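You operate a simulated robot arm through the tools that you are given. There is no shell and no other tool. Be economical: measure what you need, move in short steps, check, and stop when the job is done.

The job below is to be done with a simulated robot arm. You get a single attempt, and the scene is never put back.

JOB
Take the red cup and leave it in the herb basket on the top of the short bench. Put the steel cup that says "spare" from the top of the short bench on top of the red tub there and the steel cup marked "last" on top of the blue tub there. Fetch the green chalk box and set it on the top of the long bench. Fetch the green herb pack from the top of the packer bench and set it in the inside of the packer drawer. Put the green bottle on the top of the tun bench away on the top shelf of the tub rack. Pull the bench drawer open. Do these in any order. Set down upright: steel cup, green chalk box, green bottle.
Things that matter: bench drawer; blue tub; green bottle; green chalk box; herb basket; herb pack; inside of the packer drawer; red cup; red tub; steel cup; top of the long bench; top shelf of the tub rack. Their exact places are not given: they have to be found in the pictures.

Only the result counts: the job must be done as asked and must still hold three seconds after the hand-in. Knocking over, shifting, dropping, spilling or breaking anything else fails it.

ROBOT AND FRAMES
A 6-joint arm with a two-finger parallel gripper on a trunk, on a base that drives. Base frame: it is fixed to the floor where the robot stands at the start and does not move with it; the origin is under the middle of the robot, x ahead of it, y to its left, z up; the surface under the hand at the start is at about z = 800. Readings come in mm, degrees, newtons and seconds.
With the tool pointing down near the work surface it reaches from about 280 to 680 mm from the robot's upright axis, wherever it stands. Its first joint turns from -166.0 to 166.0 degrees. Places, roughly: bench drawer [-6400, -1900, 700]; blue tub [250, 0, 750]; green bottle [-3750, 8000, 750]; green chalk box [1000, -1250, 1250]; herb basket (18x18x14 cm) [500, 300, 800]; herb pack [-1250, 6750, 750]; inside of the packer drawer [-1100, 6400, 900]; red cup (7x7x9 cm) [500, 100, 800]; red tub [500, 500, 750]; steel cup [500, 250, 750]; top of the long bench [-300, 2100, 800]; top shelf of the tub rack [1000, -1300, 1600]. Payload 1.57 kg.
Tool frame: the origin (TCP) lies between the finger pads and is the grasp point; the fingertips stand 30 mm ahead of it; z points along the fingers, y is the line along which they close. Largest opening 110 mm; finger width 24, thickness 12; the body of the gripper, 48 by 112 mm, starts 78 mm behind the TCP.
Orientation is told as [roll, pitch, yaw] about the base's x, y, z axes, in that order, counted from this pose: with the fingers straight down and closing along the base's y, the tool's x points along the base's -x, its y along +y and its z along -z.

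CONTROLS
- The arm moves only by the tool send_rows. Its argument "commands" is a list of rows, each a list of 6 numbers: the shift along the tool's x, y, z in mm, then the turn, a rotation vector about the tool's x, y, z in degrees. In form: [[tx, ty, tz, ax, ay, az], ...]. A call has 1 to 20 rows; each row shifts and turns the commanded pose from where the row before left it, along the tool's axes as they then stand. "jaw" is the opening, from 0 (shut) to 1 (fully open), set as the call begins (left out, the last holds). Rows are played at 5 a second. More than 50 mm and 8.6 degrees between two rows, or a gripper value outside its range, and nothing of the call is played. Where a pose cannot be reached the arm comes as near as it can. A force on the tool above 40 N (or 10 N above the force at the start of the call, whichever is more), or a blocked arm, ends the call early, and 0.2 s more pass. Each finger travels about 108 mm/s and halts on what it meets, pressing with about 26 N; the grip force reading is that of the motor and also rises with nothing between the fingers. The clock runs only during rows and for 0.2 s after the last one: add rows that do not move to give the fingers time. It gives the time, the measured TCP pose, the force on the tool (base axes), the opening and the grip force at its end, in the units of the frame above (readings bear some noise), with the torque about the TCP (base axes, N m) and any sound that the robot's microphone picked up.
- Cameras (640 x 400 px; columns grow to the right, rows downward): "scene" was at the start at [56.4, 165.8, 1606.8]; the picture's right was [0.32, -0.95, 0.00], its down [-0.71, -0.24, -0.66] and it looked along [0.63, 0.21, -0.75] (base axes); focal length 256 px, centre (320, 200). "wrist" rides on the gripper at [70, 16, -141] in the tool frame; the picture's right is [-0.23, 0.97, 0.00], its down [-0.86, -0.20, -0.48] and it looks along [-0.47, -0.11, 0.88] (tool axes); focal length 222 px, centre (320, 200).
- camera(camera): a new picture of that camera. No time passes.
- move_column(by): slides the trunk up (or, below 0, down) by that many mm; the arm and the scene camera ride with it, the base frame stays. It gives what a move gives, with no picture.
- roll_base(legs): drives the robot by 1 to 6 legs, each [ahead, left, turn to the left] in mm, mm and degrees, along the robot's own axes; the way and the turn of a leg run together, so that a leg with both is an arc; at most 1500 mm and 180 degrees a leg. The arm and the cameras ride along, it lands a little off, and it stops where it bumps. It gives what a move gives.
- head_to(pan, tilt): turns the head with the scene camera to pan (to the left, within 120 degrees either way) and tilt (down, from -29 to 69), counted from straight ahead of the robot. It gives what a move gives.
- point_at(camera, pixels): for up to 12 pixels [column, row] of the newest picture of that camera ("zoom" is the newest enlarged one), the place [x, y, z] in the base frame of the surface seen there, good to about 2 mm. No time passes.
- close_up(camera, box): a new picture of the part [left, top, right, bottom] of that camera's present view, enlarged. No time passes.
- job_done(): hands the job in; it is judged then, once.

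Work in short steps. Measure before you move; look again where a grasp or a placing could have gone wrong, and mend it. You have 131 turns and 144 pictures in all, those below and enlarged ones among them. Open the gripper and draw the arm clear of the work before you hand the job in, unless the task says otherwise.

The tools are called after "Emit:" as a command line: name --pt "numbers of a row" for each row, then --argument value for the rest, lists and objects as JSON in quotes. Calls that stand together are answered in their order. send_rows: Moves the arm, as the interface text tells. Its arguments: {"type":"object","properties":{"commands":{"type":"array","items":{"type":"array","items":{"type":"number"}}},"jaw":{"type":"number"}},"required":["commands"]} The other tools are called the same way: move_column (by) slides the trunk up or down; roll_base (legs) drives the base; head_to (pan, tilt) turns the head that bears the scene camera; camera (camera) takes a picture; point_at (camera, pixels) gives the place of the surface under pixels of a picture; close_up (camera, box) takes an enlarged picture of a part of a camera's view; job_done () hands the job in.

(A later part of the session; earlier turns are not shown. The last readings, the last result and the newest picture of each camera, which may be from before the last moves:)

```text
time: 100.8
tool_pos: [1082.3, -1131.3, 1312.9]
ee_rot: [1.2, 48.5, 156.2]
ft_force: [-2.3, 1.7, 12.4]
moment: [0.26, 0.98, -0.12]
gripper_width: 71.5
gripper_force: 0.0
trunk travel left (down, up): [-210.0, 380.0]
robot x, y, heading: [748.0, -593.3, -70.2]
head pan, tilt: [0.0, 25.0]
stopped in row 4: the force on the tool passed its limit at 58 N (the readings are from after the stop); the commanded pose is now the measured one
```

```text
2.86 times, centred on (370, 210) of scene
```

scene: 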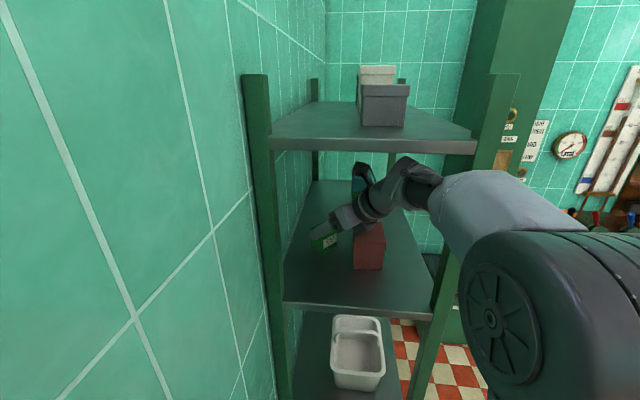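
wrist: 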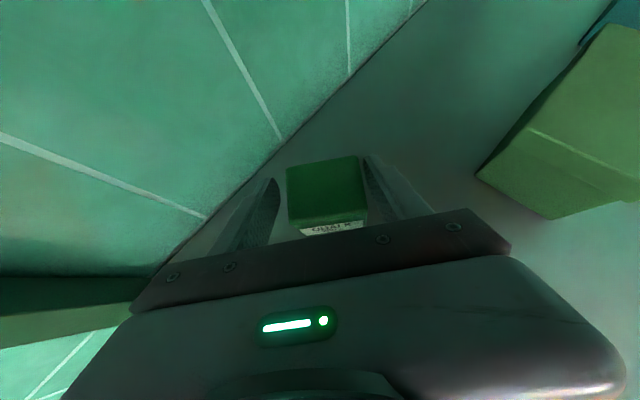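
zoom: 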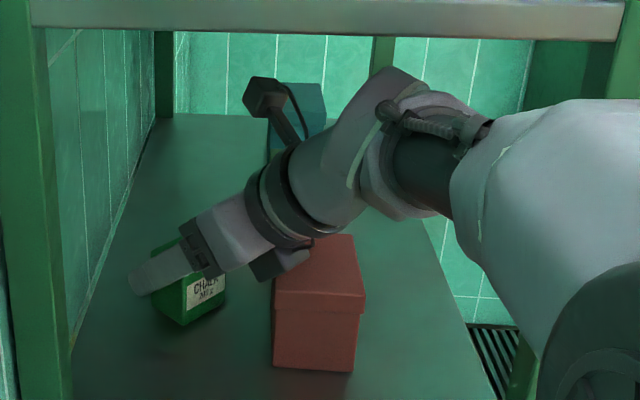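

The contact was an underside part of the hand on the Spindles lid at (1002,-1110); the fingertips already overlap the box by ~37 mm. I back up 3 mm and close here.

Emit:
send_rows --pt "2.2 -1 -2 0 0 0" --pt "0 0 0 0 0 0"

Emit:
send_rows --pt "0 0 0 0 0 0" --pt "0 0 0 0 0 0" --pt "0 0 0 0 0 0" --pt "0 0 0 0 0 0" --jaw 0.2

Emit:
close_up --camera "wrist" --box '[200, 100, 440, 250]'

Emit:
close_up --camera "scene" --box '[290, 140, 450, 280]'

```text
time: 101.4
tool_pos: [1082.8, -1130.7, 1314.2]
ee_rot: [1.0, 48.3, 156.0]
ft_force: [-0.3, -0.7, -0.1]
moment: [0.0, 0.0, 0.04]
gripper_width: 71.4
gripper_force: 0.1
trunk travel left (down, up): [-210.0, 380.0]
robot x, y, heading: [747.0, -590.0, -70.2]
head pan, tilt: [0.0, 25.0]
```

```text
time: 102.4
tool_pos: [1083.8, -1131.0, 1314.2]
ee_rot: [0.9, 48.3, 156.0]
ft_force: [0.6, -1.1, 1.1]
moment: [0.01, -0.05, 0.01]
gripper_width: 54.8
gripper_force: 25.8
trunk travel left (down, up): [-210.0, 380.0]
robot x, y, heading: [745.7, -591.8, -70.1]
head pan, tilt: [0.0, 25.0]
```

```text
2.67 times, centred on (320, 175) of wrist
```

zoom: 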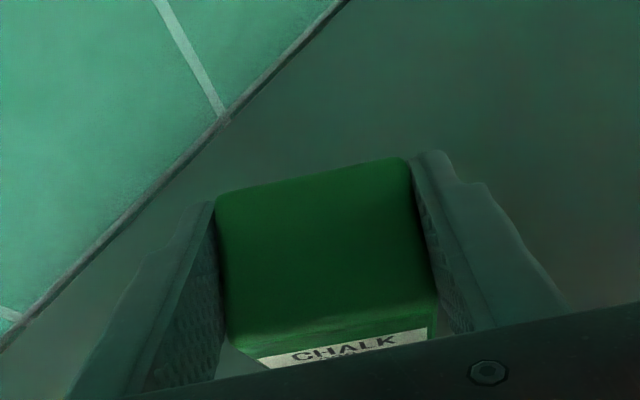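

```text
2.86 times, centred on (370, 210) of scene
```

zoom: 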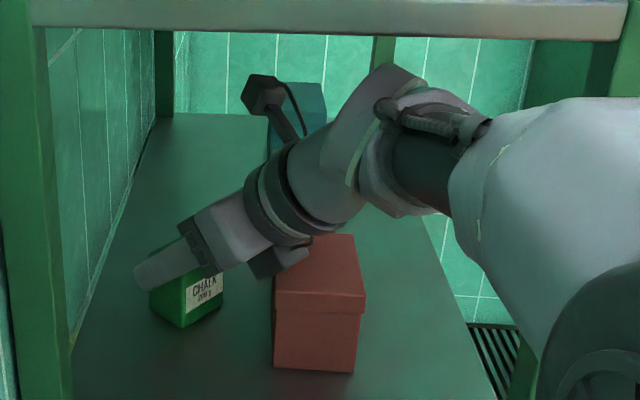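

Gripped (54.8 mm, faces aligned). I lift 18 mm and check.

Emit:
send_rows --pt "6.7 0 -6 0 0 0" --pt "6.7 0 -6 0 0 0" --pt "0 0 0 0 0 0"

Emit:
close_up --camera "scene" --box '[290, 140, 450, 280]'

```text
time: 103.2
tool_pos: [1083.1, -1131.1, 1331.4]
ee_rot: [1.1, 48.4, 156.1]
ft_force: [0.6, -0.3, -2.7]
moment: [0.02, -0.03, 0.02]
gripper_width: 54.8
gripper_force: 26.1
trunk travel left (down, up): [-210.0, 380.0]
robot x, y, heading: [748.2, -591.8, -70.2]
head pan, tilt: [0.0, 25.0]
```

```text
2.86 times, centred on (370, 210) of scene
```

zoom: 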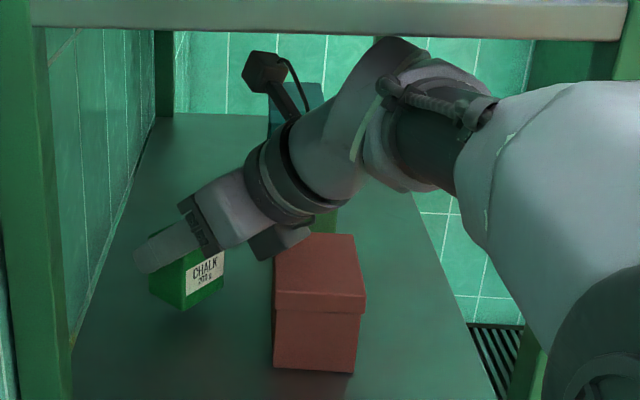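

Box is held clear. I withdraw toward the left-front opening in small steps.

Emit:
send_rows --pt "-11 -18.7 -12.4 0 0 0" --pt "-11 -18.7 -12.4 0 0 0" --pt "-11 -18.7 -12.4 0 0 0" --pt "0 0 0 0 0 0"

Emit:
camera --camera "scene"

```text
time: 104.2
tool_pos: [1060.1, -1059.5, 1331.2]
ee_rot: [1.0, 48.4, 156.0]
ft_force: [0.1, 0.1, -1.0]
moment: [0.0, 0.01, 0.04]
gripper_width: 54.8
gripper_force: 25.6
trunk travel left (down, up): [-210.0, 380.0]
robot x, y, heading: [747.4, -594.1, -70.0]
head pan, tilt: [0.0, 25.0]
```

```text
73 pictures are left
```

scene: 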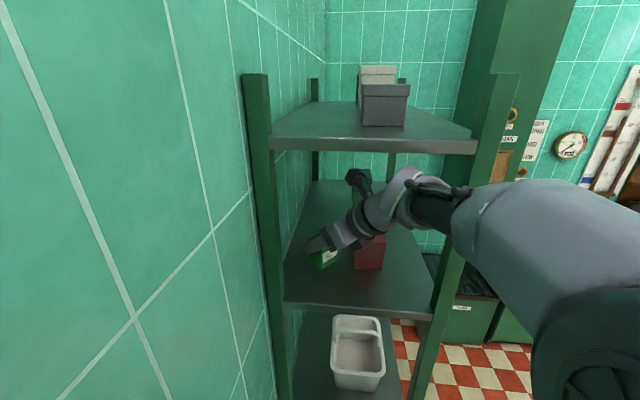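

I check the forearm's clearance to the front post.

Emit:
point_at --camera "scene" --pixels '[[460, 215], [475, 200], [490, 255], [525, 300], [560, 330], [490, 130], [445, 275], [410, 175], [600, 200], [360, 180]]'

```text
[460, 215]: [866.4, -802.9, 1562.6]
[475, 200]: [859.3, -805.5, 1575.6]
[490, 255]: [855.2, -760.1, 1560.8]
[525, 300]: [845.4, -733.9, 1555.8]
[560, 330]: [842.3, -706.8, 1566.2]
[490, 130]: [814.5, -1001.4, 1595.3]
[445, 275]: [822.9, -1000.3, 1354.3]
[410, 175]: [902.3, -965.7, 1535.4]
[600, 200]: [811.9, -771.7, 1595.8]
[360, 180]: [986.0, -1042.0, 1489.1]
```

Good clearance. I continue withdrawing 125 mm.

Emit:
send_rows --pt "-11 -18.7 -12.4 0 0 0" --pt "-11 -18.7 -12.4 0 0 0" --pt "-11 -18.7 -12.4 0 0 0" --pt "-11 -18.7 -12.4 0 0 0" --pt "0 0 0 0 0 0"

Emit:
camera --camera "scene"

```text
time: 105.4
tool_pos: [1031.9, -965.4, 1330.5]
ee_rot: [0.9, 48.3, 156.0]
ft_force: [-0.2, -0.7, -2.3]
moment: [0.0, -0.03, 0.02]
gripper_width: 54.9
gripper_force: 26.0
trunk travel left (down, up): [-210.0, 380.0]
robot x, y, heading: [749.5, -592.7, -70.0]
head pan, tilt: [0.0, 25.0]
```

```text
72 pictures are left
```

scene: 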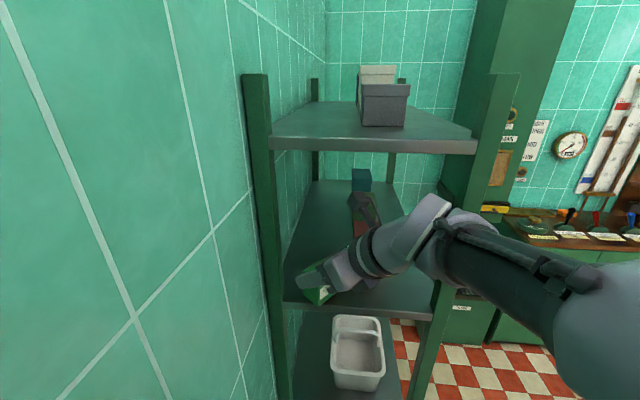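

Most of the hand is out. I back the base 40 mm along and withdraw the arm another ~40 mm to get the box clear of the rack's side.

Emit:
roll_base --legs '[[-40, 4, 0]]'

Emit:
send_rows --pt "-11 -18.7 -12.4 0 0 0" --pt "-8 -14 -9 0 0 0" --pt "0 0 0 0 0 0"

Emit:
camera --camera "scene"

```text
time: 106.3
tool_pos: [1022.4, -924.7, 1331.2]
ee_rot: [1.0, 48.4, 156.1]
ft_force: [-0.2, 0.3, -2.0]
moment: [-0.05, -0.04, 0.0]
gripper_width: 54.9
gripper_force: 25.5
trunk travel left (down, up): [-210.0, 380.0]
robot x, y, heading: [735.8, -552.5, -70.4]
head pan, tilt: [0.0, 25.0]
```

```text
time: 107.1
tool_pos: [1008.6, -883.7, 1329.8]
ee_rot: [1.0, 48.3, 155.9]
ft_force: [-0.3, 0.8, -2.7]
moment: [-0.02, 0.0, 0.01]
gripper_width: 54.6
gripper_force: 26.1
trunk travel left (down, up): [-210.0, 380.0]
robot x, y, heading: [737.9, -553.3, -70.5]
head pan, tilt: [0.0, 25.0]
```

```text
71 pictures are left
```

scene: 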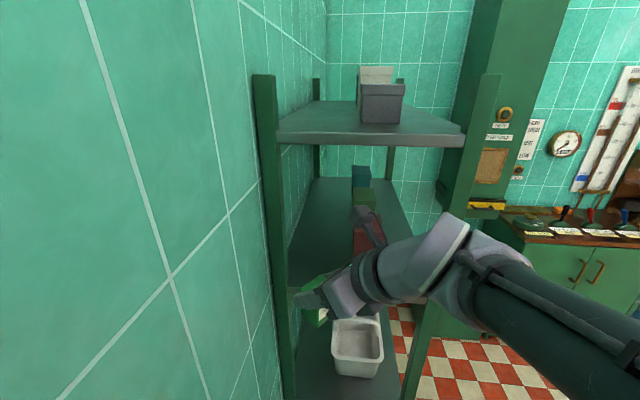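

Clear of the rack. I bring the hand back to vertical, pivoting about the wrist.

Emit:
send_rows --pt "-35.5 0 -2.6 0 -8.5 0" --pt "-35.5 0 -2.6 0 -8.5 0" --pt "-35.5 0 -2.6 0 -8.5 0" --pt "-35.5 0 -2.6 0 -8.5 0" --pt "-35.5 0 -2.6 0 -8.5 0" --pt "-24 0 -1.2 0 -5.8 0" --pt "0 0 0 0 0 0"

Emit:
camera --camera "wrist"

Emit:
head_to --pan -5 --tilt 30

Emit:
camera --camera "scene"

```text
time: 108.7
tool_pos: [847.1, -807.8, 1248.3]
ee_rot: [0.7, 0.0, 155.2]
ft_force: [0.3, 0.1, -2.6]
moment: [-0.05, 0.0, 0.0]
gripper_width: 54.7
gripper_force: 25.8
trunk travel left (down, up): [-210.0, 380.0]
robot x, y, heading: [740.7, -551.9, -70.0]
head pan, tilt: [0.0, 25.0]
```

```text
70 pictures are left
```

wrist: 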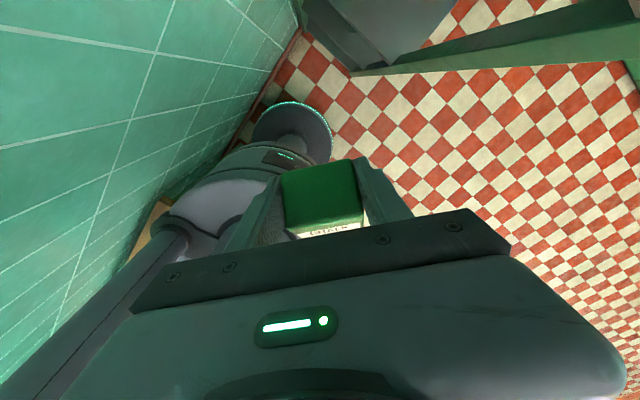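

```text
time: 109.3
tool_pos: [847.4, -808.4, 1248.8]
ee_rot: [0.7, 0.0, 155.2]
ft_force: [0.1, 0.1, -1.8]
moment: [0.01, -0.07, 0.02]
gripper_width: 54.7
gripper_force: 25.4
trunk travel left (down, up): [-210.0, 380.0]
robot x, y, heading: [739.0, -553.8, -70.1]
head pan, tilt: [-5.0, 30.0]
```

```text
69 pictures are left
```

scene: 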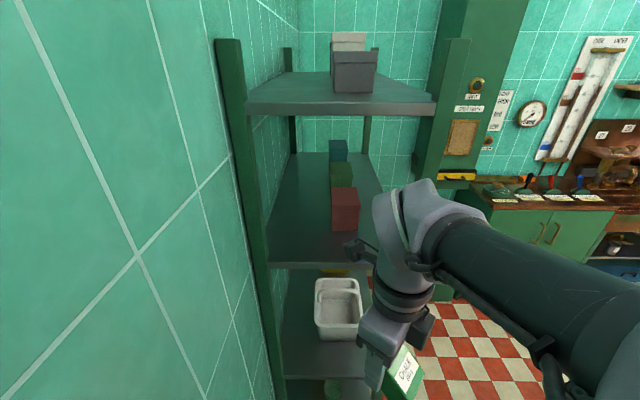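

Upright and secure. I verify the Spindles box hasn't moved and note the top shelf's free area.

Emit:
close_up --camera "scene" --box '[230, 20, 450, 280]'

Emit:
point_at --camera "scene" --pixels '[[332, 188], [357, 190], [332, 228], [353, 160], [335, 55], [374, 55], [335, 90], [374, 92], [260, 95], [425, 97], [300, 75], [340, 105]]'

```text
1.54 times, centred on (340, 150) of scene
```

zoom: 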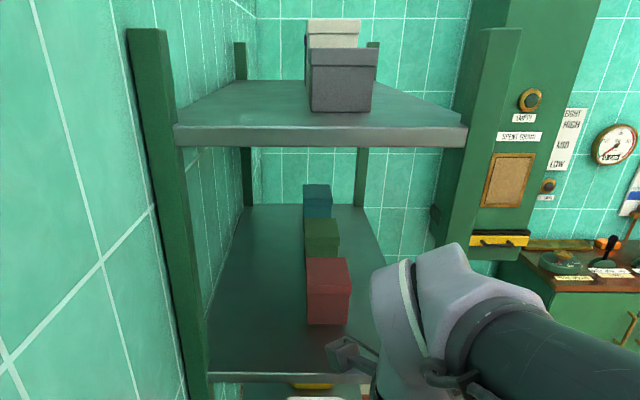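

```text
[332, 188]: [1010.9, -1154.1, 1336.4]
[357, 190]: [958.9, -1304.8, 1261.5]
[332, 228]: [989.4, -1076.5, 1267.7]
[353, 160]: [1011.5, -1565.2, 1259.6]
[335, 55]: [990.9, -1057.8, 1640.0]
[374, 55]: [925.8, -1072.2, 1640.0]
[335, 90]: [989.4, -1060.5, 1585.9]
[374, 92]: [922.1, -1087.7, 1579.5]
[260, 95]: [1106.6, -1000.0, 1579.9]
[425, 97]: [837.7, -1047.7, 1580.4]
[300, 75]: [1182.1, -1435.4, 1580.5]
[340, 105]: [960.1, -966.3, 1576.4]
```

Spindles is unmoved; top shelf is z 1580. I drive out of the corner and over to the long bench.

Emit:
roll_base --legs '[[-70, -646, 0], [0, 0, 179], [1100, 0, 0], [1050, 0, 0], [0, 0, -96]]'

Emit:
head_to --pan 0 --tilt 50

Emit:
camera --camera "scene"

```text
time: 129.1
tool_pos: [-469.9, 1379.0, 1249.7]
ee_rot: [0.6, -0.1, -30.0]
ft_force: [0.2, 1.2, -1.9]
moment: [-0.01, 0.01, 0.0]
gripper_width: 54.8
gripper_force: 25.7
trunk travel left (down, up): [-210.0, 380.0]
robot x, y, heading: [-382.3, 1116.3, 104.6]
head pan, tilt: [-5.0, 30.0]
stopped in leg 4: the robot was blocked; the commanded pose is now the measured one
```

```text
time: 129.9
tool_pos: [-469.2, 1378.1, 1249.4]
ee_rot: [0.7, 0.1, -30.1]
ft_force: [-0.2, 0.8, -1.5]
moment: [0.03, 0.03, 0.0]
gripper_width: 54.8
gripper_force: 26.2
trunk travel left (down, up): [-210.0, 380.0]
robot x, y, heading: [-385.3, 1113.7, 104.5]
head pan, tilt: [0.0, 50.0]
```

```text
67 pictures are left
```

scene: 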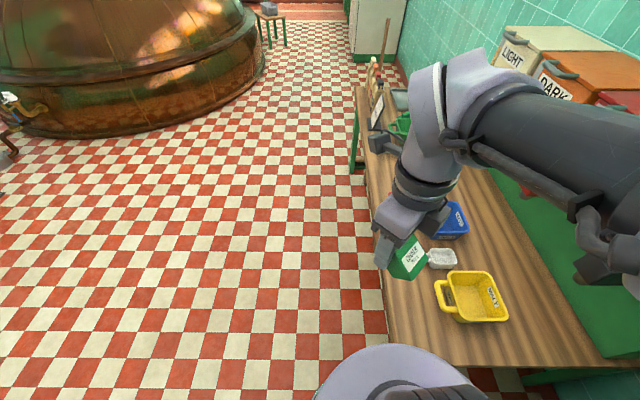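

The base bumped the near end of the long bench. I measure free area on this near end.

Emit:
point_at --camera "scene" --pixels '[[400, 345], [420, 320], [560, 355], [600, 362], [470, 345], [510, 345], [440, 295], [508, 315], [485, 270], [430, 262], [400, 310], [425, 350]]'

Emit:
close_up --camera "scene" --box '[360, 220, 640, 400]'

```text
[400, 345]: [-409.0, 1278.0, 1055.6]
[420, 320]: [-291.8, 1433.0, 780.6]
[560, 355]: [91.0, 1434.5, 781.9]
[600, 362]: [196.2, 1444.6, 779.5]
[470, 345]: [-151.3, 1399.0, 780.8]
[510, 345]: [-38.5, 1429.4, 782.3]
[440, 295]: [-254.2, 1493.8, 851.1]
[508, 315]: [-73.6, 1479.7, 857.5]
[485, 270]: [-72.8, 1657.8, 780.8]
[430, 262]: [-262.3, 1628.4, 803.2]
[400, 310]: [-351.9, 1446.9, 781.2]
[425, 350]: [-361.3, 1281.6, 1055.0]
```

```text
2.22 times, centred on (500, 310) of scene
```

zoom: 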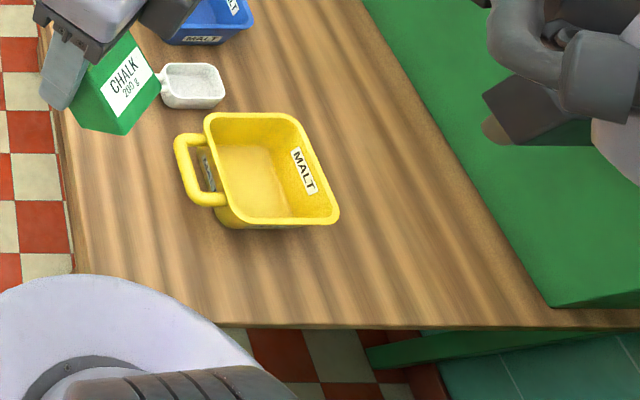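

I realise the box was gripped with the hand tilted 48°, so it must be set down with the same tilt. I move the base back to about (-471,925), heading 70°, and lower the column.

Emit:
roll_base --legs '[[-162, 132, 0], [0, 0, -34.5]]'

Emit:
move_column --by -200

Emit:
camera --camera "scene"

```text
time: 133.2
tool_pos: [-398.3, 1186.5, 1249.0]
ee_rot: [0.7, 0.0, -63.9]
ft_force: [0.1, 0.6, -1.1]
moment: [0.07, 0.02, 0.0]
gripper_width: 54.9
gripper_force: 26.2
trunk travel left (down, up): [-210.0, 380.0]
robot x, y, heading: [-476.8, 924.3, 70.4]
head pan, tilt: [0.0, 50.0]
```

```text
time: 135.3
tool_pos: [-398.3, 1187.0, 1049.8]
ee_rot: [0.7, 0.1, -64.0]
ft_force: [0.2, -0.9, -1.8]
moment: [0.05, 0.04, 0.0]
gripper_width: 54.7
gripper_force: 26.5
trunk travel left (down, up): [-10.0, 580.0]
robot x, y, heading: [-470.6, 920.0, 70.6]
head pan, tilt: [0.0, 50.0]
```

```text
65 pictures are left
```

scene: 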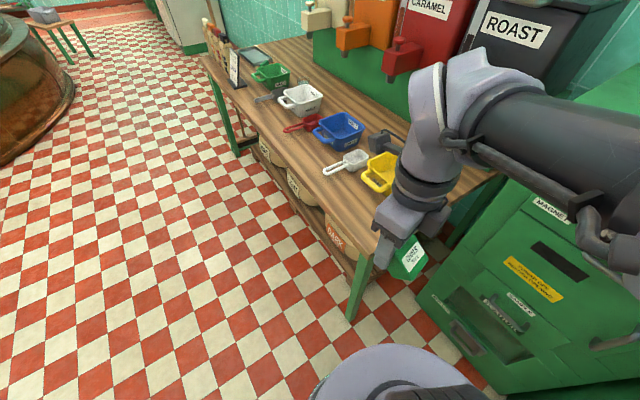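

I turn the hand's approach direction to ~75° and tilt it back by 48.3°.

Emit:
send_rows --pt "0 0 0 0 0 8.2" --pt "0 0 0 0 0 8.2" --pt "0 0 0 0 0 8.2" --pt "0 0 0 0 0 8.2" --pt "0 0 0 0 0 8.2" --pt "35.9 0 -2.7 0 8.6 0" --pt "35.9 0 -2.7 0 8.6 0" --pt "35.9 0 -2.7 0 8.6 0" --pt "35.9 0 -2.7 0 8.6 0" --pt "35.9 0 -2.7 0 8.6 0" --pt "22 0 -1 0 5.3 0" --pt "0 0 0 0 0 0"

Emit:
camera --camera "scene"

```text
time: 137.9
tool_pos: [-351.4, 1360.9, 1132.3]
ee_rot: [0.6, 48.9, -104.2]
ft_force: [-1.1, -0.7, -2.6]
moment: [0.01, 0.0, -0.03]
gripper_width: 54.8
gripper_force: 26.0
trunk travel left (down, up): [-10.0, 580.0]
robot x, y, heading: [-476.2, 921.1, 70.8]
head pan, tilt: [0.0, 50.0]
```

```text
64 pictures are left
```

scene: 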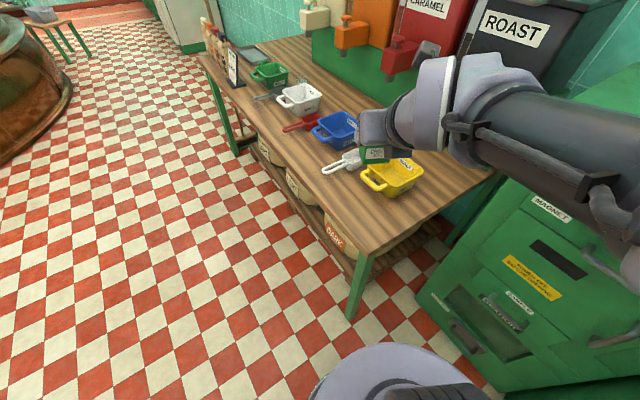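

I move over the target (-300,1395) and descend to about z 905.

Emit:
send_rows --pt "15 20.5 17.2 0 0 0" --pt "15 20.5 17.2 0 0 0" --pt "-33.9 0 29.6 0 0 0" --pt "-33.9 0 29.6 0 0 0" --pt "-33.9 0 29.6 0 0 0" --pt "-33.9 0 29.6 0 0 0" --pt "-33.9 0 29.6 0 0 0" --pt "0 0 0 0 0 0"

Emit:
close_up --camera "scene" --box '[300, 100, 460, 260]'

Emit:
camera --camera "wrist"

```text
time: 139.7
tool_pos: [-299.7, 1389.3, 906.2]
ee_rot: [0.7, 48.8, -104.4]
ft_force: [-0.2, -0.2, -2.5]
moment: [0.01, -0.02, -0.02]
gripper_width: 54.7
gripper_force: 26.4
trunk travel left (down, up): [-10.0, 580.0]
robot x, y, heading: [-472.2, 922.9, 70.7]
head pan, tilt: [0.0, 50.0]
```

```text
2.50 times, centred on (380, 180) of scene
```

zoom: 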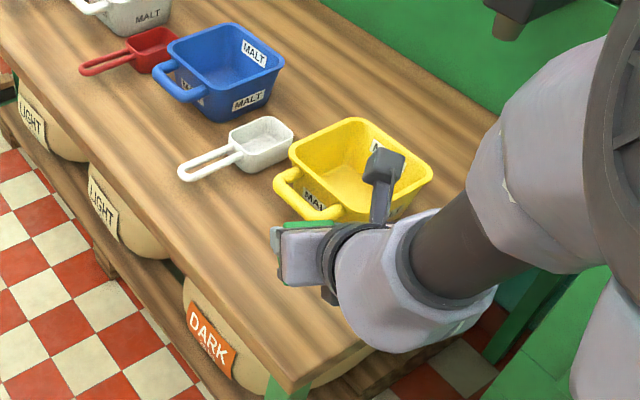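

```text
62 pictures are left
```

wrist: 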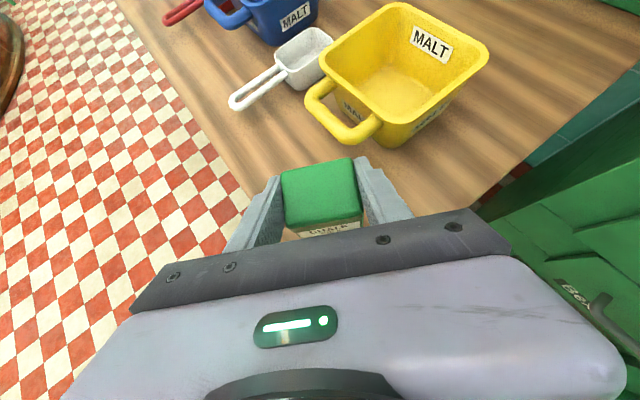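

I check spacing between the box and the yellow handle and the bench edge.

Emit:
point_at --camera "wrist" --pixels '[[345, 138], [318, 162], [350, 160], [285, 178], [240, 200], [320, 195], [440, 200], [310, 225]]'

```text
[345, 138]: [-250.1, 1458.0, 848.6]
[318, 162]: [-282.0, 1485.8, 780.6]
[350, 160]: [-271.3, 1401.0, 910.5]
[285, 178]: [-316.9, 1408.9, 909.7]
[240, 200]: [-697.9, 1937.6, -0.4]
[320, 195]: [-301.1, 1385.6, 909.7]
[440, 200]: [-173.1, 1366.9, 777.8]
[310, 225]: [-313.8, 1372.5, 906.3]
```

Plenty of room. I lower ~60, then creep to contact (expected TCP ≈ 837).

Emit:
send_rows --pt "-22.6 0 19.7 0 0 0" --pt "-22.6 0 19.7 0 0 0" --pt "-3 0 2.6 0 0 0" --pt "0 0 0 0 0 0"

Emit:
send_rows --pt "-1.5 0 1.3 0 0 0" --pt "-1.5 0 1.3 0 0 0" --pt "0 0 0 0 0 0"

Emit:
close_up --camera "wrist" --box '[200, 100, 440, 250]'

```text
time: 140.7
tool_pos: [-297.3, 1389.4, 843.5]
ee_rot: [0.7, 48.8, -104.3]
ft_force: [-0.1, 0.2, -2.1]
moment: [-0.03, 0.02, 0.03]
gripper_width: 55.0
gripper_force: 25.7
trunk travel left (down, up): [-10.0, 580.0]
robot x, y, heading: [-474.5, 921.8, 70.6]
head pan, tilt: [0.0, 50.0]
```

```text
time: 141.5
tool_pos: [-299.0, 1391.2, 839.5]
ee_rot: [0.8, 48.7, -104.3]
ft_force: [0.9, -1.3, -2.3]
moment: [-0.01, 0.01, -0.01]
gripper_width: 54.7
gripper_force: 25.5
trunk travel left (down, up): [-10.0, 580.0]
robot x, y, heading: [-478.1, 922.6, 70.6]
head pan, tilt: [0.0, 50.0]
```

```text
2.67 times, centred on (320, 175) of wrist
```

zoom: 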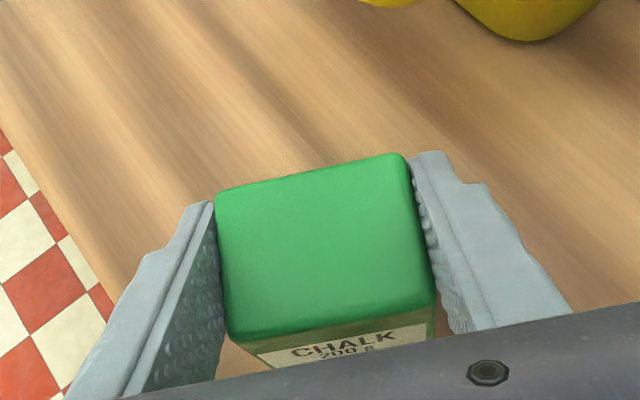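

Not yet touching; I creep down in 2 mm steps.

Emit:
send_rows --pt "-1.5 0 1.3 0 0 0" --pt "0 0 0 0 0 0"

Emit:
send_rows --pt "-1.5 0 1.3 0 0 0" --pt "0 0 0 0 0 0"

Emit:
send_rows --pt "-1.1 0 1 0 0 0" --pt "0 0 0 0 0 0"

```text
time: 142.1
tool_pos: [-298.5, 1390.9, 837.1]
ee_rot: [0.6, 48.7, -104.4]
ft_force: [-0.1, 0.1, -2.7]
moment: [0.0, 0.01, 0.04]
gripper_width: 54.5
gripper_force: 26.0
trunk travel left (down, up): [-10.0, 580.0]
robot x, y, heading: [-471.9, 922.7, 70.7]
head pan, tilt: [0.0, 50.0]
```

```text
time: 142.7
tool_pos: [-298.8, 1391.3, 835.3]
ee_rot: [0.7, 48.9, -104.4]
ft_force: [1.1, 0.2, 4.8]
moment: [-0.16, 0.16, 0.01]
gripper_width: 55.2
gripper_force: 26.2
trunk travel left (down, up): [-10.0, 580.0]
robot x, y, heading: [-477.7, 920.6, 70.6]
head pan, tilt: [0.0, 50.0]
```

```text
time: 143.3
tool_pos: [-298.9, 1391.5, 834.9]
ee_rot: [0.7, 49.1, -104.5]
ft_force: [5.0, -3.0, 21.6]
moment: [-0.55, 0.33, 0.14]
gripper_width: 54.8
gripper_force: 25.8
trunk travel left (down, up): [-10.0, 580.0]
robot x, y, heading: [-478.8, 921.5, 71.0]
head pan, tilt: [0.0, 50.0]
```

Firm contact. I open to 80 mm and retreat along the tool axis.

Emit:
send_rows --pt "0 0 0 0 0 0" --pt "0 0 0 0 0 0" --pt "0 0 0 0 0 0" --jaw 0.74

Emit:
send_rows --pt "4 0 -12 0 0 0" --pt "4 0 -30 0 0 0" --pt "20 0 -35 0 0 0" --pt "30 0 -30 0 0 0" --pt "35 0 -20 0 0 0" --pt "0 0 0 0 0 0"

Emit:
camera --camera "wrist"

```text
time: 144.1
tool_pos: [-299.8, 1393.3, 833.6]
ee_rot: [0.7, 48.8, -104.2]
ft_force: [-0.3, 0.5, -0.8]
moment: [0.01, -0.01, -0.02]
gripper_width: 81.5
gripper_force: 0.1
trunk travel left (down, up): [-10.0, 580.0]
robot x, y, heading: [-477.6, 919.6, 70.8]
head pan, tilt: [0.0, 50.0]
```

```text
time: 145.5
tool_pos: [-307.1, 1358.5, 985.5]
ee_rot: [0.8, 48.9, -104.3]
ft_force: [0.2, -1.0, -0.5]
moment: [0.0, 0.01, -0.01]
gripper_width: 81.1
gripper_force: 0.1
trunk travel left (down, up): [-10.0, 580.0]
robot x, y, heading: [-477.5, 922.9, 71.0]
head pan, tilt: [0.0, 50.0]
```

```text
60 pictures are left
```

wrist: 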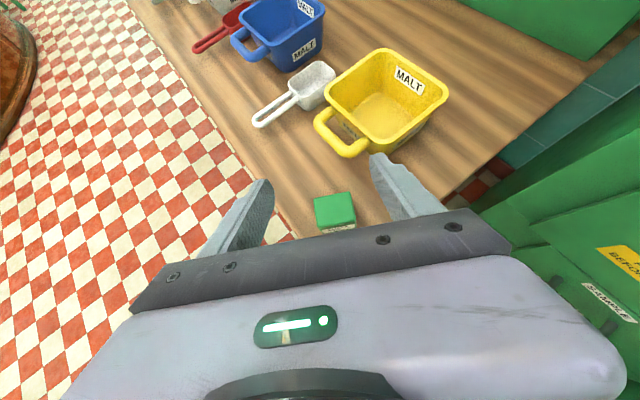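

The chalk box stands upright. I bring the hand vertical again and rotate it back to the normal facing.

Emit:
send_rows --pt "-35.9 0 -2.7 0 -8.6 0" --pt "-35.9 0 -2.7 0 -8.6 0" --pt "-35.9 0 -2.7 0 -8.6 0" --pt "-35.9 0 -2.7 0 -8.6 0" --pt "-35.9 0 -2.7 0 -8.6 0" --pt "-24 0 -1.2 0 -5.9 0" --pt "0 0 0 0 0 -8.6" --pt "0 0 0 0 0 -8.6" --pt "0 0 0 0 0 -8.6" --pt "0 0 0 0 0 -8.6" --pt "0 0 0 0 0 -8.6" --pt "0 0 0 0 0 -8.6" --pt "0 0 0 0 0 -8.6" --pt "0 0 0 0 0 -8.6" --pt "0 0 0 0 0 -8.6" --pt "0 0 0 0 0 -8.6"

Emit:
send_rows --pt "0 0 0 0 0 -8.6" --pt "0 0 0 0 0 -8.6" --pt "0 0 0 0 0 -8.6" --pt "0 0 0 0 0 -8.6" --pt "0 0 0 0 0 -8.6" --pt "0 0 0 0 0 -8.6" --pt "0 0 0 0 0 -8.6" --pt "0 0 0 0 0 -8.6" --pt "0 0 0 0 0 -8.6" --pt "0 0 0 0 0 -8.6" --pt "0 0 -50 0 0 0" --pt "0 0 -50 0 0 0" --pt "0 0 -50 0 0 0" --pt "0 0 -50 0 0 0" --pt "0 0 0 0 0 0"

Emit:
camera --camera "scene"

```text
time: 148.9
tool_pos: [-353.2, 1207.0, 907.5]
ee_rot: [4.1, 0.8, -17.8]
ft_force: [0.5, 0.7, 0.1]
moment: [0.0, 0.0, 0.03]
gripper_width: 81.4
gripper_force: 0.1
out of reach, approached as far as the arm can: row 1, 2
trunk travel left (down, up): [-10.0, 580.0]
robot x, y, heading: [-474.6, 924.9, 70.6]
head pan, tilt: [0.0, 50.0]
```

```text
time: 152.1
tool_pos: [-356.0, 1193.1, 1105.3]
ee_rot: [1.1, -4.1, 68.0]
ft_force: [-0.3, 0.2, 0.9]
moment: [0.05, -0.02, 0.01]
gripper_width: 81.2
gripper_force: 0.1
trunk travel left (down, up): [-10.0, 580.0]
robot x, y, heading: [-476.4, 920.0, 70.8]
head pan, tilt: [0.0, 50.0]
```

```text
59 pictures are left
```

scene: 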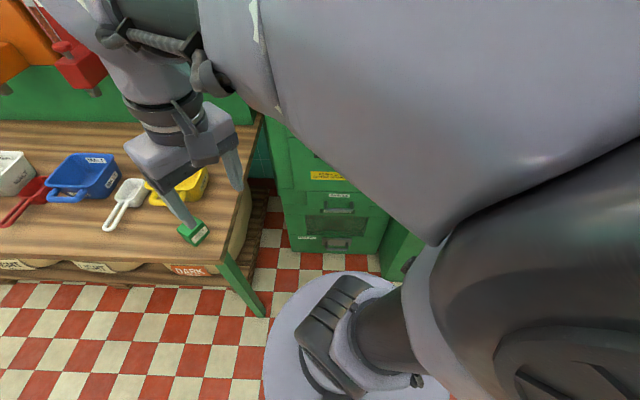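

Back in a normal posture. I turn, strafe away from the bench, and drive up the aisle toward the packer bench.

Emit:
roll_base --legs '[[-150, 0, 35], [0, 400, 0], [1500, 0, -5], [1400, 0, -5]]'

Emit:
head_to --pan 0 --tilt 20

Emit:
camera --camera "scene"

```text
time: 169.8
tool_pos: [-1320.7, 3812.8, 1105.5]
ee_rot: [1.0, -4.0, 91.7]
ft_force: [-0.4, -0.6, -0.2]
moment: [0.01, 0.02, -0.02]
gripper_width: 81.5
gripper_force: 0.1
trunk travel left (down, up): [-10.0, 580.0]
robot x, y, heading: [-1314.4, 3513.8, 94.7]
head pan, tilt: [0.0, 50.0]
```

```text
time: 170.8
tool_pos: [-1322.0, 3812.3, 1104.8]
ee_rot: [1.1, -4.1, 91.8]
ft_force: [-0.3, 0.6, 0.0]
moment: [-0.04, 0.03, -0.01]
gripper_width: 81.6
gripper_force: 0.1
trunk travel left (down, up): [-10.0, 580.0]
robot x, y, heading: [-1320.0, 3513.1, 94.2]
head pan, tilt: [0.0, 20.0]
```

```text
58 pictures are left
```

scene: 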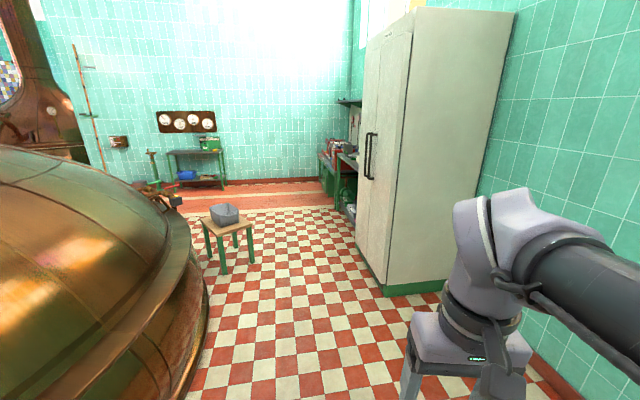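

A stool stands ahead on the left, a cabinet on the right, the packer bench beyond. I measure positions for the path.

Emit:
point_at --camera "scene" --pixels '[[222, 272], [252, 262], [205, 240], [383, 292], [355, 245], [340, 170], [328, 195], [355, 215], [200, 155], [300, 205], [205, 300], [250, 180]]'

Emit:
close_up --camera "scene" --box '[140, 90, 400, 260]'

```text
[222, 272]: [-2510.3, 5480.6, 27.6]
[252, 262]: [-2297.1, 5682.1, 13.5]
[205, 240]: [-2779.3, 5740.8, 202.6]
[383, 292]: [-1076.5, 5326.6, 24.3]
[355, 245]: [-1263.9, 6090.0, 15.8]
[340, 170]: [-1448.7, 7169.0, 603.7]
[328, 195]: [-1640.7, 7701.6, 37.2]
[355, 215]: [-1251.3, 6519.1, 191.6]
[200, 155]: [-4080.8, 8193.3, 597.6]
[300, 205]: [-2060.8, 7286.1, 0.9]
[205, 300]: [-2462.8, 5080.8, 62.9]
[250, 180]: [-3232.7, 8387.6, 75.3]
```

```text
2.35 times, centred on (270, 175) of scene
```

zoom: 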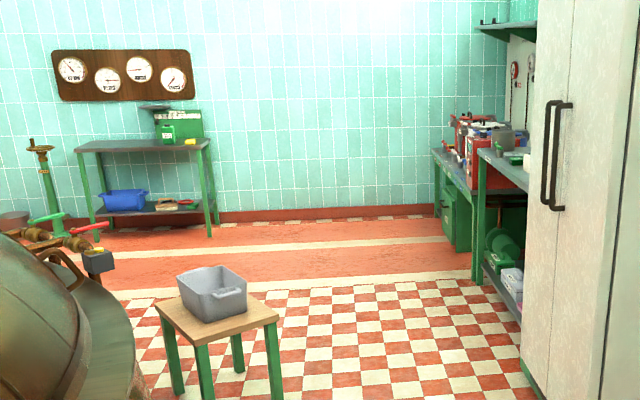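

Path is clear. I drive to about (-1750,6400), turn to face the packer bench and look.

Emit:
roll_base --legs '[[0, 0, 4], [1460, 0, 0], [1460, 0, 0], [0, 0, -85]]'

Emit:
head_to --pan 0 --tilt 35

Emit:
camera --camera "scene"

```text
time: 188.8
tool_pos: [-1426.3, 6387.8, 1105.2]
ee_rot: [1.1, -4.1, 7.1]
ft_force: [-0.1, 0.0, -0.2]
moment: [0.02, -0.01, 0.04]
gripper_width: 81.4
gripper_force: 0.0
trunk travel left (down, up): [-10.0, 580.0]
robot x, y, heading: [-1720.6, 6361.2, 10.0]
head pan, tilt: [0.0, 20.0]
```

```text
time: 189.6
tool_pos: [-1426.4, 6388.5, 1104.8]
ee_rot: [1.0, -4.0, 7.2]
ft_force: [-0.4, -0.2, -0.2]
moment: [0.03, -0.01, -0.01]
gripper_width: 81.2
gripper_force: 0.0
trunk travel left (down, up): [-10.0, 580.0]
robot x, y, heading: [-1722.5, 6359.9, 9.7]
head pan, tilt: [0.0, 35.0]
```

```text
56 pictures are left
```

scene: 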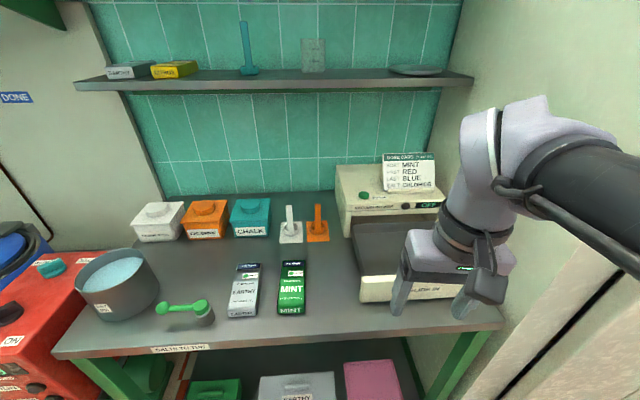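

The green mint pack lies at (292,287); the packer at (390,220) seems to have an open drawer. I zoom and measure.

Emit:
close_up --camera "scene" --box '[320, 140, 520, 320]'

Emit:
point_at --camera "scene" --pixels '[[282, 265], [305, 265], [278, 312], [306, 312], [292, 288], [357, 245], [370, 265], [380, 285], [365, 280], [420, 250], [340, 215], [330, 325]]'

Emit:
camera --camera "wrist"

```text
2.22 times, centred on (420, 230) of scene
```

zoom: 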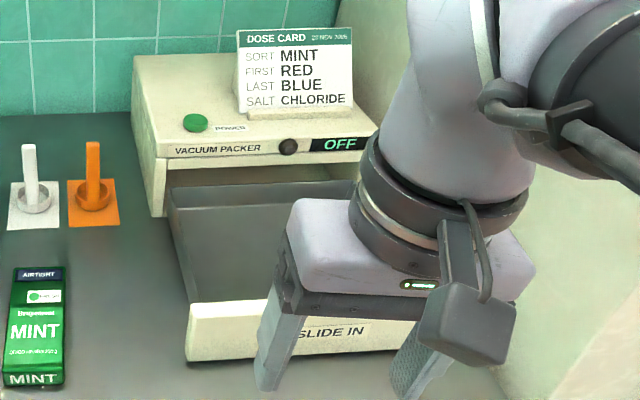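

```text
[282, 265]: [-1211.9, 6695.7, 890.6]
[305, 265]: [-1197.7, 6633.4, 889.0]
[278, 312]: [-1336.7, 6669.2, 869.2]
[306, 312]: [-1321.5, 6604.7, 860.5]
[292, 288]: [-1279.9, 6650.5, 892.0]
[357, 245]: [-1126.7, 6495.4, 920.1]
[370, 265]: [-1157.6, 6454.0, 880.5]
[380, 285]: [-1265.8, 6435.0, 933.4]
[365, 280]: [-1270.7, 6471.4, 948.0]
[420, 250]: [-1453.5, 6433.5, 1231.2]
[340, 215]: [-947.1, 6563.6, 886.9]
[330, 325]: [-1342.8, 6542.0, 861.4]
```

```text
54 pictures are left
```

wrist: 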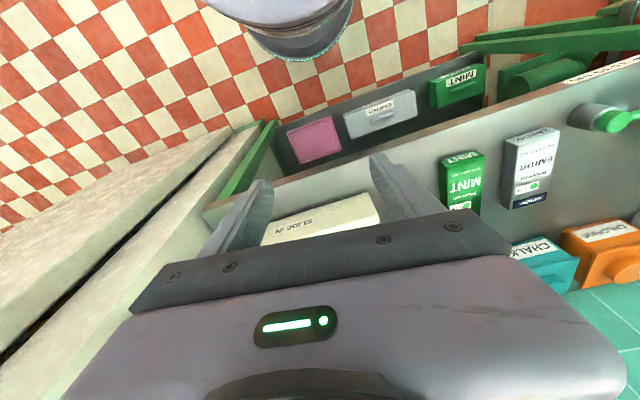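

The drawer is open. I measure the overhead shelf's front edge, then move the hand over the mint pack (centre ≈ (-1267,6651)).

Emit:
point_at --camera "scene" --pixels '[[270, 86], [130, 88], [440, 82], [250, 30], [430, 180], [345, 170]]'

Emit:
send_rows --pt "-27.2 34.4 0 0 4.1 0" --pt "-27.2 34.4 0 1 0 0" --pt "-27.2 34.4 0 0 0 0" --pt "-27.2 34.4 0 0 0 0" --pt "-27.2 34.4 0 0 0 0" --pt "-27.2 34.4 0 0 0 0" --pt "-27.2 34.4 0 0 0 -6.5" --pt "0 0 0 0 0 0" --jaw 0.9

Emit:
camera --camera "scene"

Emit:
camera --camera "wrist"

```text
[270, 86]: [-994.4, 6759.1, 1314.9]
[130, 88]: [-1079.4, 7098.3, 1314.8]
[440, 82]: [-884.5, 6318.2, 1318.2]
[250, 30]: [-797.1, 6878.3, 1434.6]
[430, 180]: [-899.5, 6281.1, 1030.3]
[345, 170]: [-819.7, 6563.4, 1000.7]
```

```text
time: 191.4
tool_pos: [-1267.6, 6653.6, 1107.8]
ee_rot: [0.1, 0.1, 13.8]
ft_force: [0.2, -0.4, 0.3]
moment: [-0.03, 0.04, 0.02]
gripper_width: 99.0
gripper_force: 0.1
trunk travel left (down, up): [-10.0, 580.0]
robot x, y, heading: [-1722.6, 6359.4, 9.6]
head pan, tilt: [0.0, 35.0]
```

```text
53 pictures are left
```

scene: 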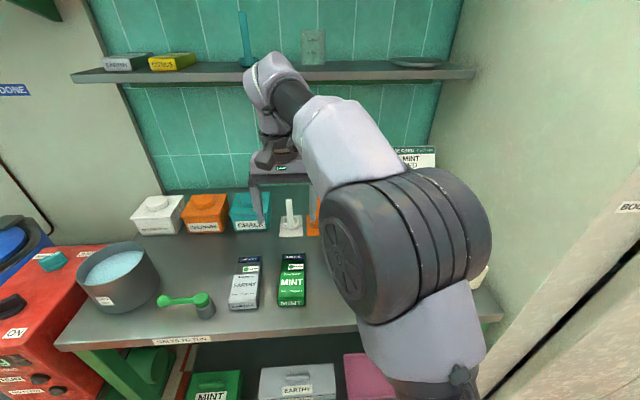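

```text
52 pictures are left
```

wrist: 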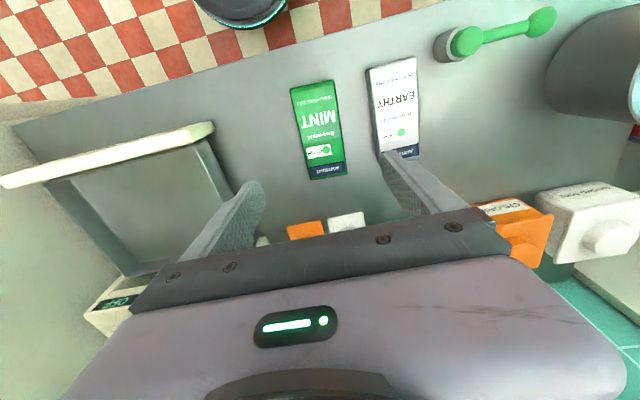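

I measure the pack, the neighbouring EARTHY pack and the drawer's interior.

Emit:
point_at --camera "wrist" --pixels '[[292, 90], [335, 82], [311, 176], [345, 170], [366, 72], [378, 150], [318, 130], [130, 205], [55, 180], [208, 135], [125, 265], [190, 150]]'

Emit:
close_up --camera "wrist" --box '[0, 100, 260, 300]'

```text
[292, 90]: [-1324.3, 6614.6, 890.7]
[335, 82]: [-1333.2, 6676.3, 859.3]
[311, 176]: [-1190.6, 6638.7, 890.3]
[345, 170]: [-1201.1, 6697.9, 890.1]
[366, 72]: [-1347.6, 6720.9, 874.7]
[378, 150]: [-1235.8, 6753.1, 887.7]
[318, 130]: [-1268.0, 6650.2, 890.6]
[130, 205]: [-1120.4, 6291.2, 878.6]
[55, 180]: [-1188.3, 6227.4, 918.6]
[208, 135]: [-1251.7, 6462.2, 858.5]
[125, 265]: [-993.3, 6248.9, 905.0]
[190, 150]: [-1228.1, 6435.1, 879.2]
```

```text
2.00 times, centred on (130, 200) of wrist
```

zoom: 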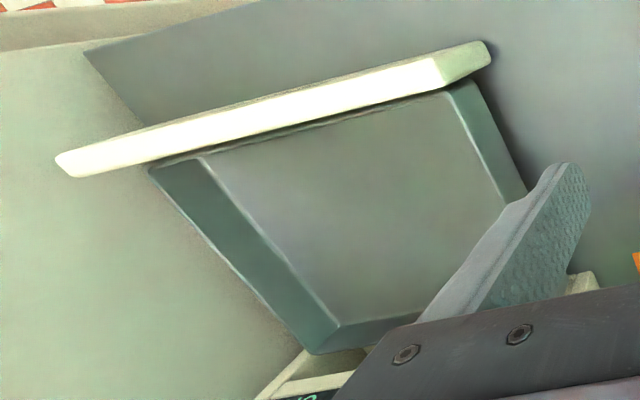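

I measure the drawer floor's corners and rims.

Emit:
point_at --camera "zoom" --pixels '[[440, 98], [210, 160], [338, 320], [500, 205], [150, 172], [320, 352], [475, 85], [522, 190], [430, 60], [60, 165], [400, 318], [325, 220]]'

```text
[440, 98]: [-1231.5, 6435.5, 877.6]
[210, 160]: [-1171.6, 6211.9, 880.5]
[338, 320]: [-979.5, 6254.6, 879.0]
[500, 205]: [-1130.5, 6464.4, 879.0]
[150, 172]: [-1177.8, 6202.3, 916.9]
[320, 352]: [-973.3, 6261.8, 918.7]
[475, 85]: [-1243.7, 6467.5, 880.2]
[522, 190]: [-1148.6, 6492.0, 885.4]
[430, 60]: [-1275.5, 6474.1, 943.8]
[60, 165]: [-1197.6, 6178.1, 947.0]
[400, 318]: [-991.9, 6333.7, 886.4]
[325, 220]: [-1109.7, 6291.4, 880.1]
```

Pack: centre (-1263,6656), 60×136, angle ≈10°, top 890; drawer floor centre ≈ (-1106,6345). I align yaw and descend to TCP ≈ 897, then grip.

Emit:
send_rows --pt "-4.5 1.5 20 0 0 3.6" --pt "0 0 45 0 0 0" --pt "0 0 45 0 0 0" --pt "0 0 45 0 0 0" --pt "0 0 45 0 0 0" --pt "0 0 10 0 0 0" --pt "0 0 0 0 0 0" --jaw 0.76

Emit:
camera --camera "wrist"

```text
time: 193.0
tool_pos: [-1261.7, 6652.2, 898.1]
ee_rot: [0.1, 0.2, 10.2]
ft_force: [-0.4, 0.9, -0.7]
moment: [0.01, 0.0, 0.02]
gripper_width: 83.6
gripper_force: 0.0
trunk travel left (down, up): [-10.0, 580.0]
robot x, y, heading: [-1720.5, 6358.5, 10.1]
head pan, tilt: [0.0, 35.0]
```

```text
50 pictures are left
```

wrist: 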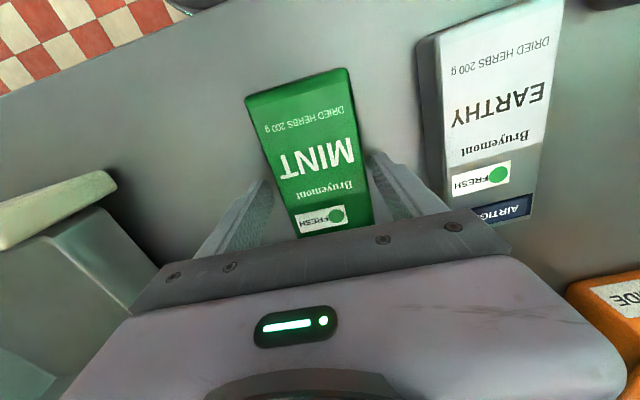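

Well aligned. I close on the pack and lift.

Emit:
send_rows --pt "0 0 0 0 0 0" --pt "0 0 0 0 0 0" --pt "0 0 0 0 0 0" --pt "0 0 0 0 0 0" --jaw 0.35

Emit:
send_rows --pt "0 0 -15 0 0 0" --pt "0 0 -40 0 0 0" --pt "0 0 -45 0 0 0" --pt "0 0 -45 0 0 0" --pt "0 0 0 0 0 0"

Emit:
camera --camera "wrist"

```text
time: 194.0
tool_pos: [-1262.8, 6654.0, 899.2]
ee_rot: [0.0, 0.0, 10.2]
ft_force: [-0.5, 0.1, 0.4]
moment: [0.0, 0.01, 0.02]
gripper_width: 67.8
gripper_force: 25.9
trunk travel left (down, up): [-10.0, 580.0]
robot x, y, heading: [-1724.3, 6361.6, 10.0]
head pan, tilt: [0.0, 35.0]
```

```text
time: 195.2
tool_pos: [-1265.2, 6653.1, 1040.9]
ee_rot: [0.1, 0.0, 10.3]
ft_force: [0.1, 0.2, -2.4]
moment: [0.02, 0.0, 0.0]
gripper_width: 67.5
gripper_force: 26.3
trunk travel left (down, up): [-10.0, 580.0]
robot x, y, heading: [-1722.2, 6360.1, 9.6]
head pan, tilt: [0.0, 35.0]
```

```text
49 pictures are left
```

wrist: 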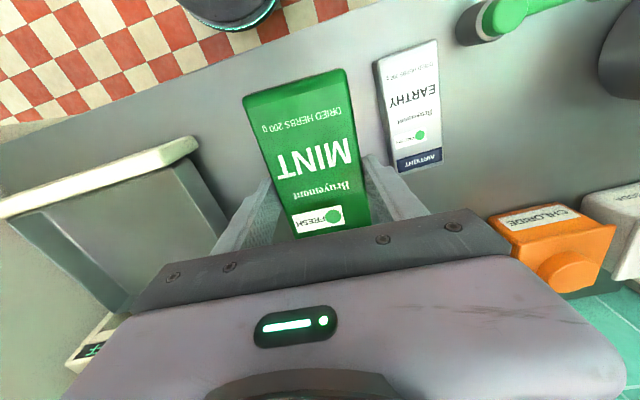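

Held. I carry it above the drawer centre (-1100,6347).

Emit:
send_rows --pt "-13.5 -41.3 0 0 0 0" --pt "-13.5 -41.3 0 0 0 0" --pt "-13.5 -41.3 0 0 0 0" --pt "-13.5 -41.3 0 0 0 0" --pt "-13.5 -41.3 0 0 0 0" --pt "-13.5 -41.3 0 0 0 0" --pt "-13.5 -41.3 0 0 0 0" --pt "-13.5 -41.3 0 0 0 0" --pt "0 0 0 0 0 -4" --pt "0 0 0 0 0 0"

Emit:
camera --camera "wrist"

Emit:
camera --camera "scene"

```text
time: 197.4
tool_pos: [-1097.0, 6348.9, 1042.9]
ee_rot: [0.1, 0.0, 14.2]
ft_force: [-0.2, 0.0, -2.7]
moment: [0.0, -0.01, 0.0]
gripper_width: 67.6
gripper_force: 26.1
trunk travel left (down, up): [-10.0, 580.0]
robot x, y, heading: [-1720.3, 6360.0, 10.0]
head pan, tilt: [0.0, 35.0]
```

```text
48 pictures are left
```

wrist: 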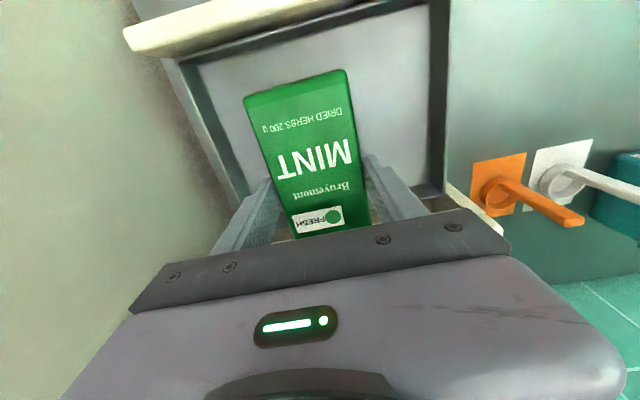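

```text
47 pictures are left
```

scene: 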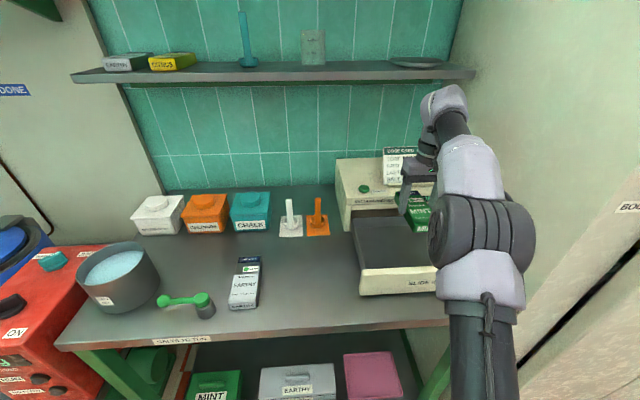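

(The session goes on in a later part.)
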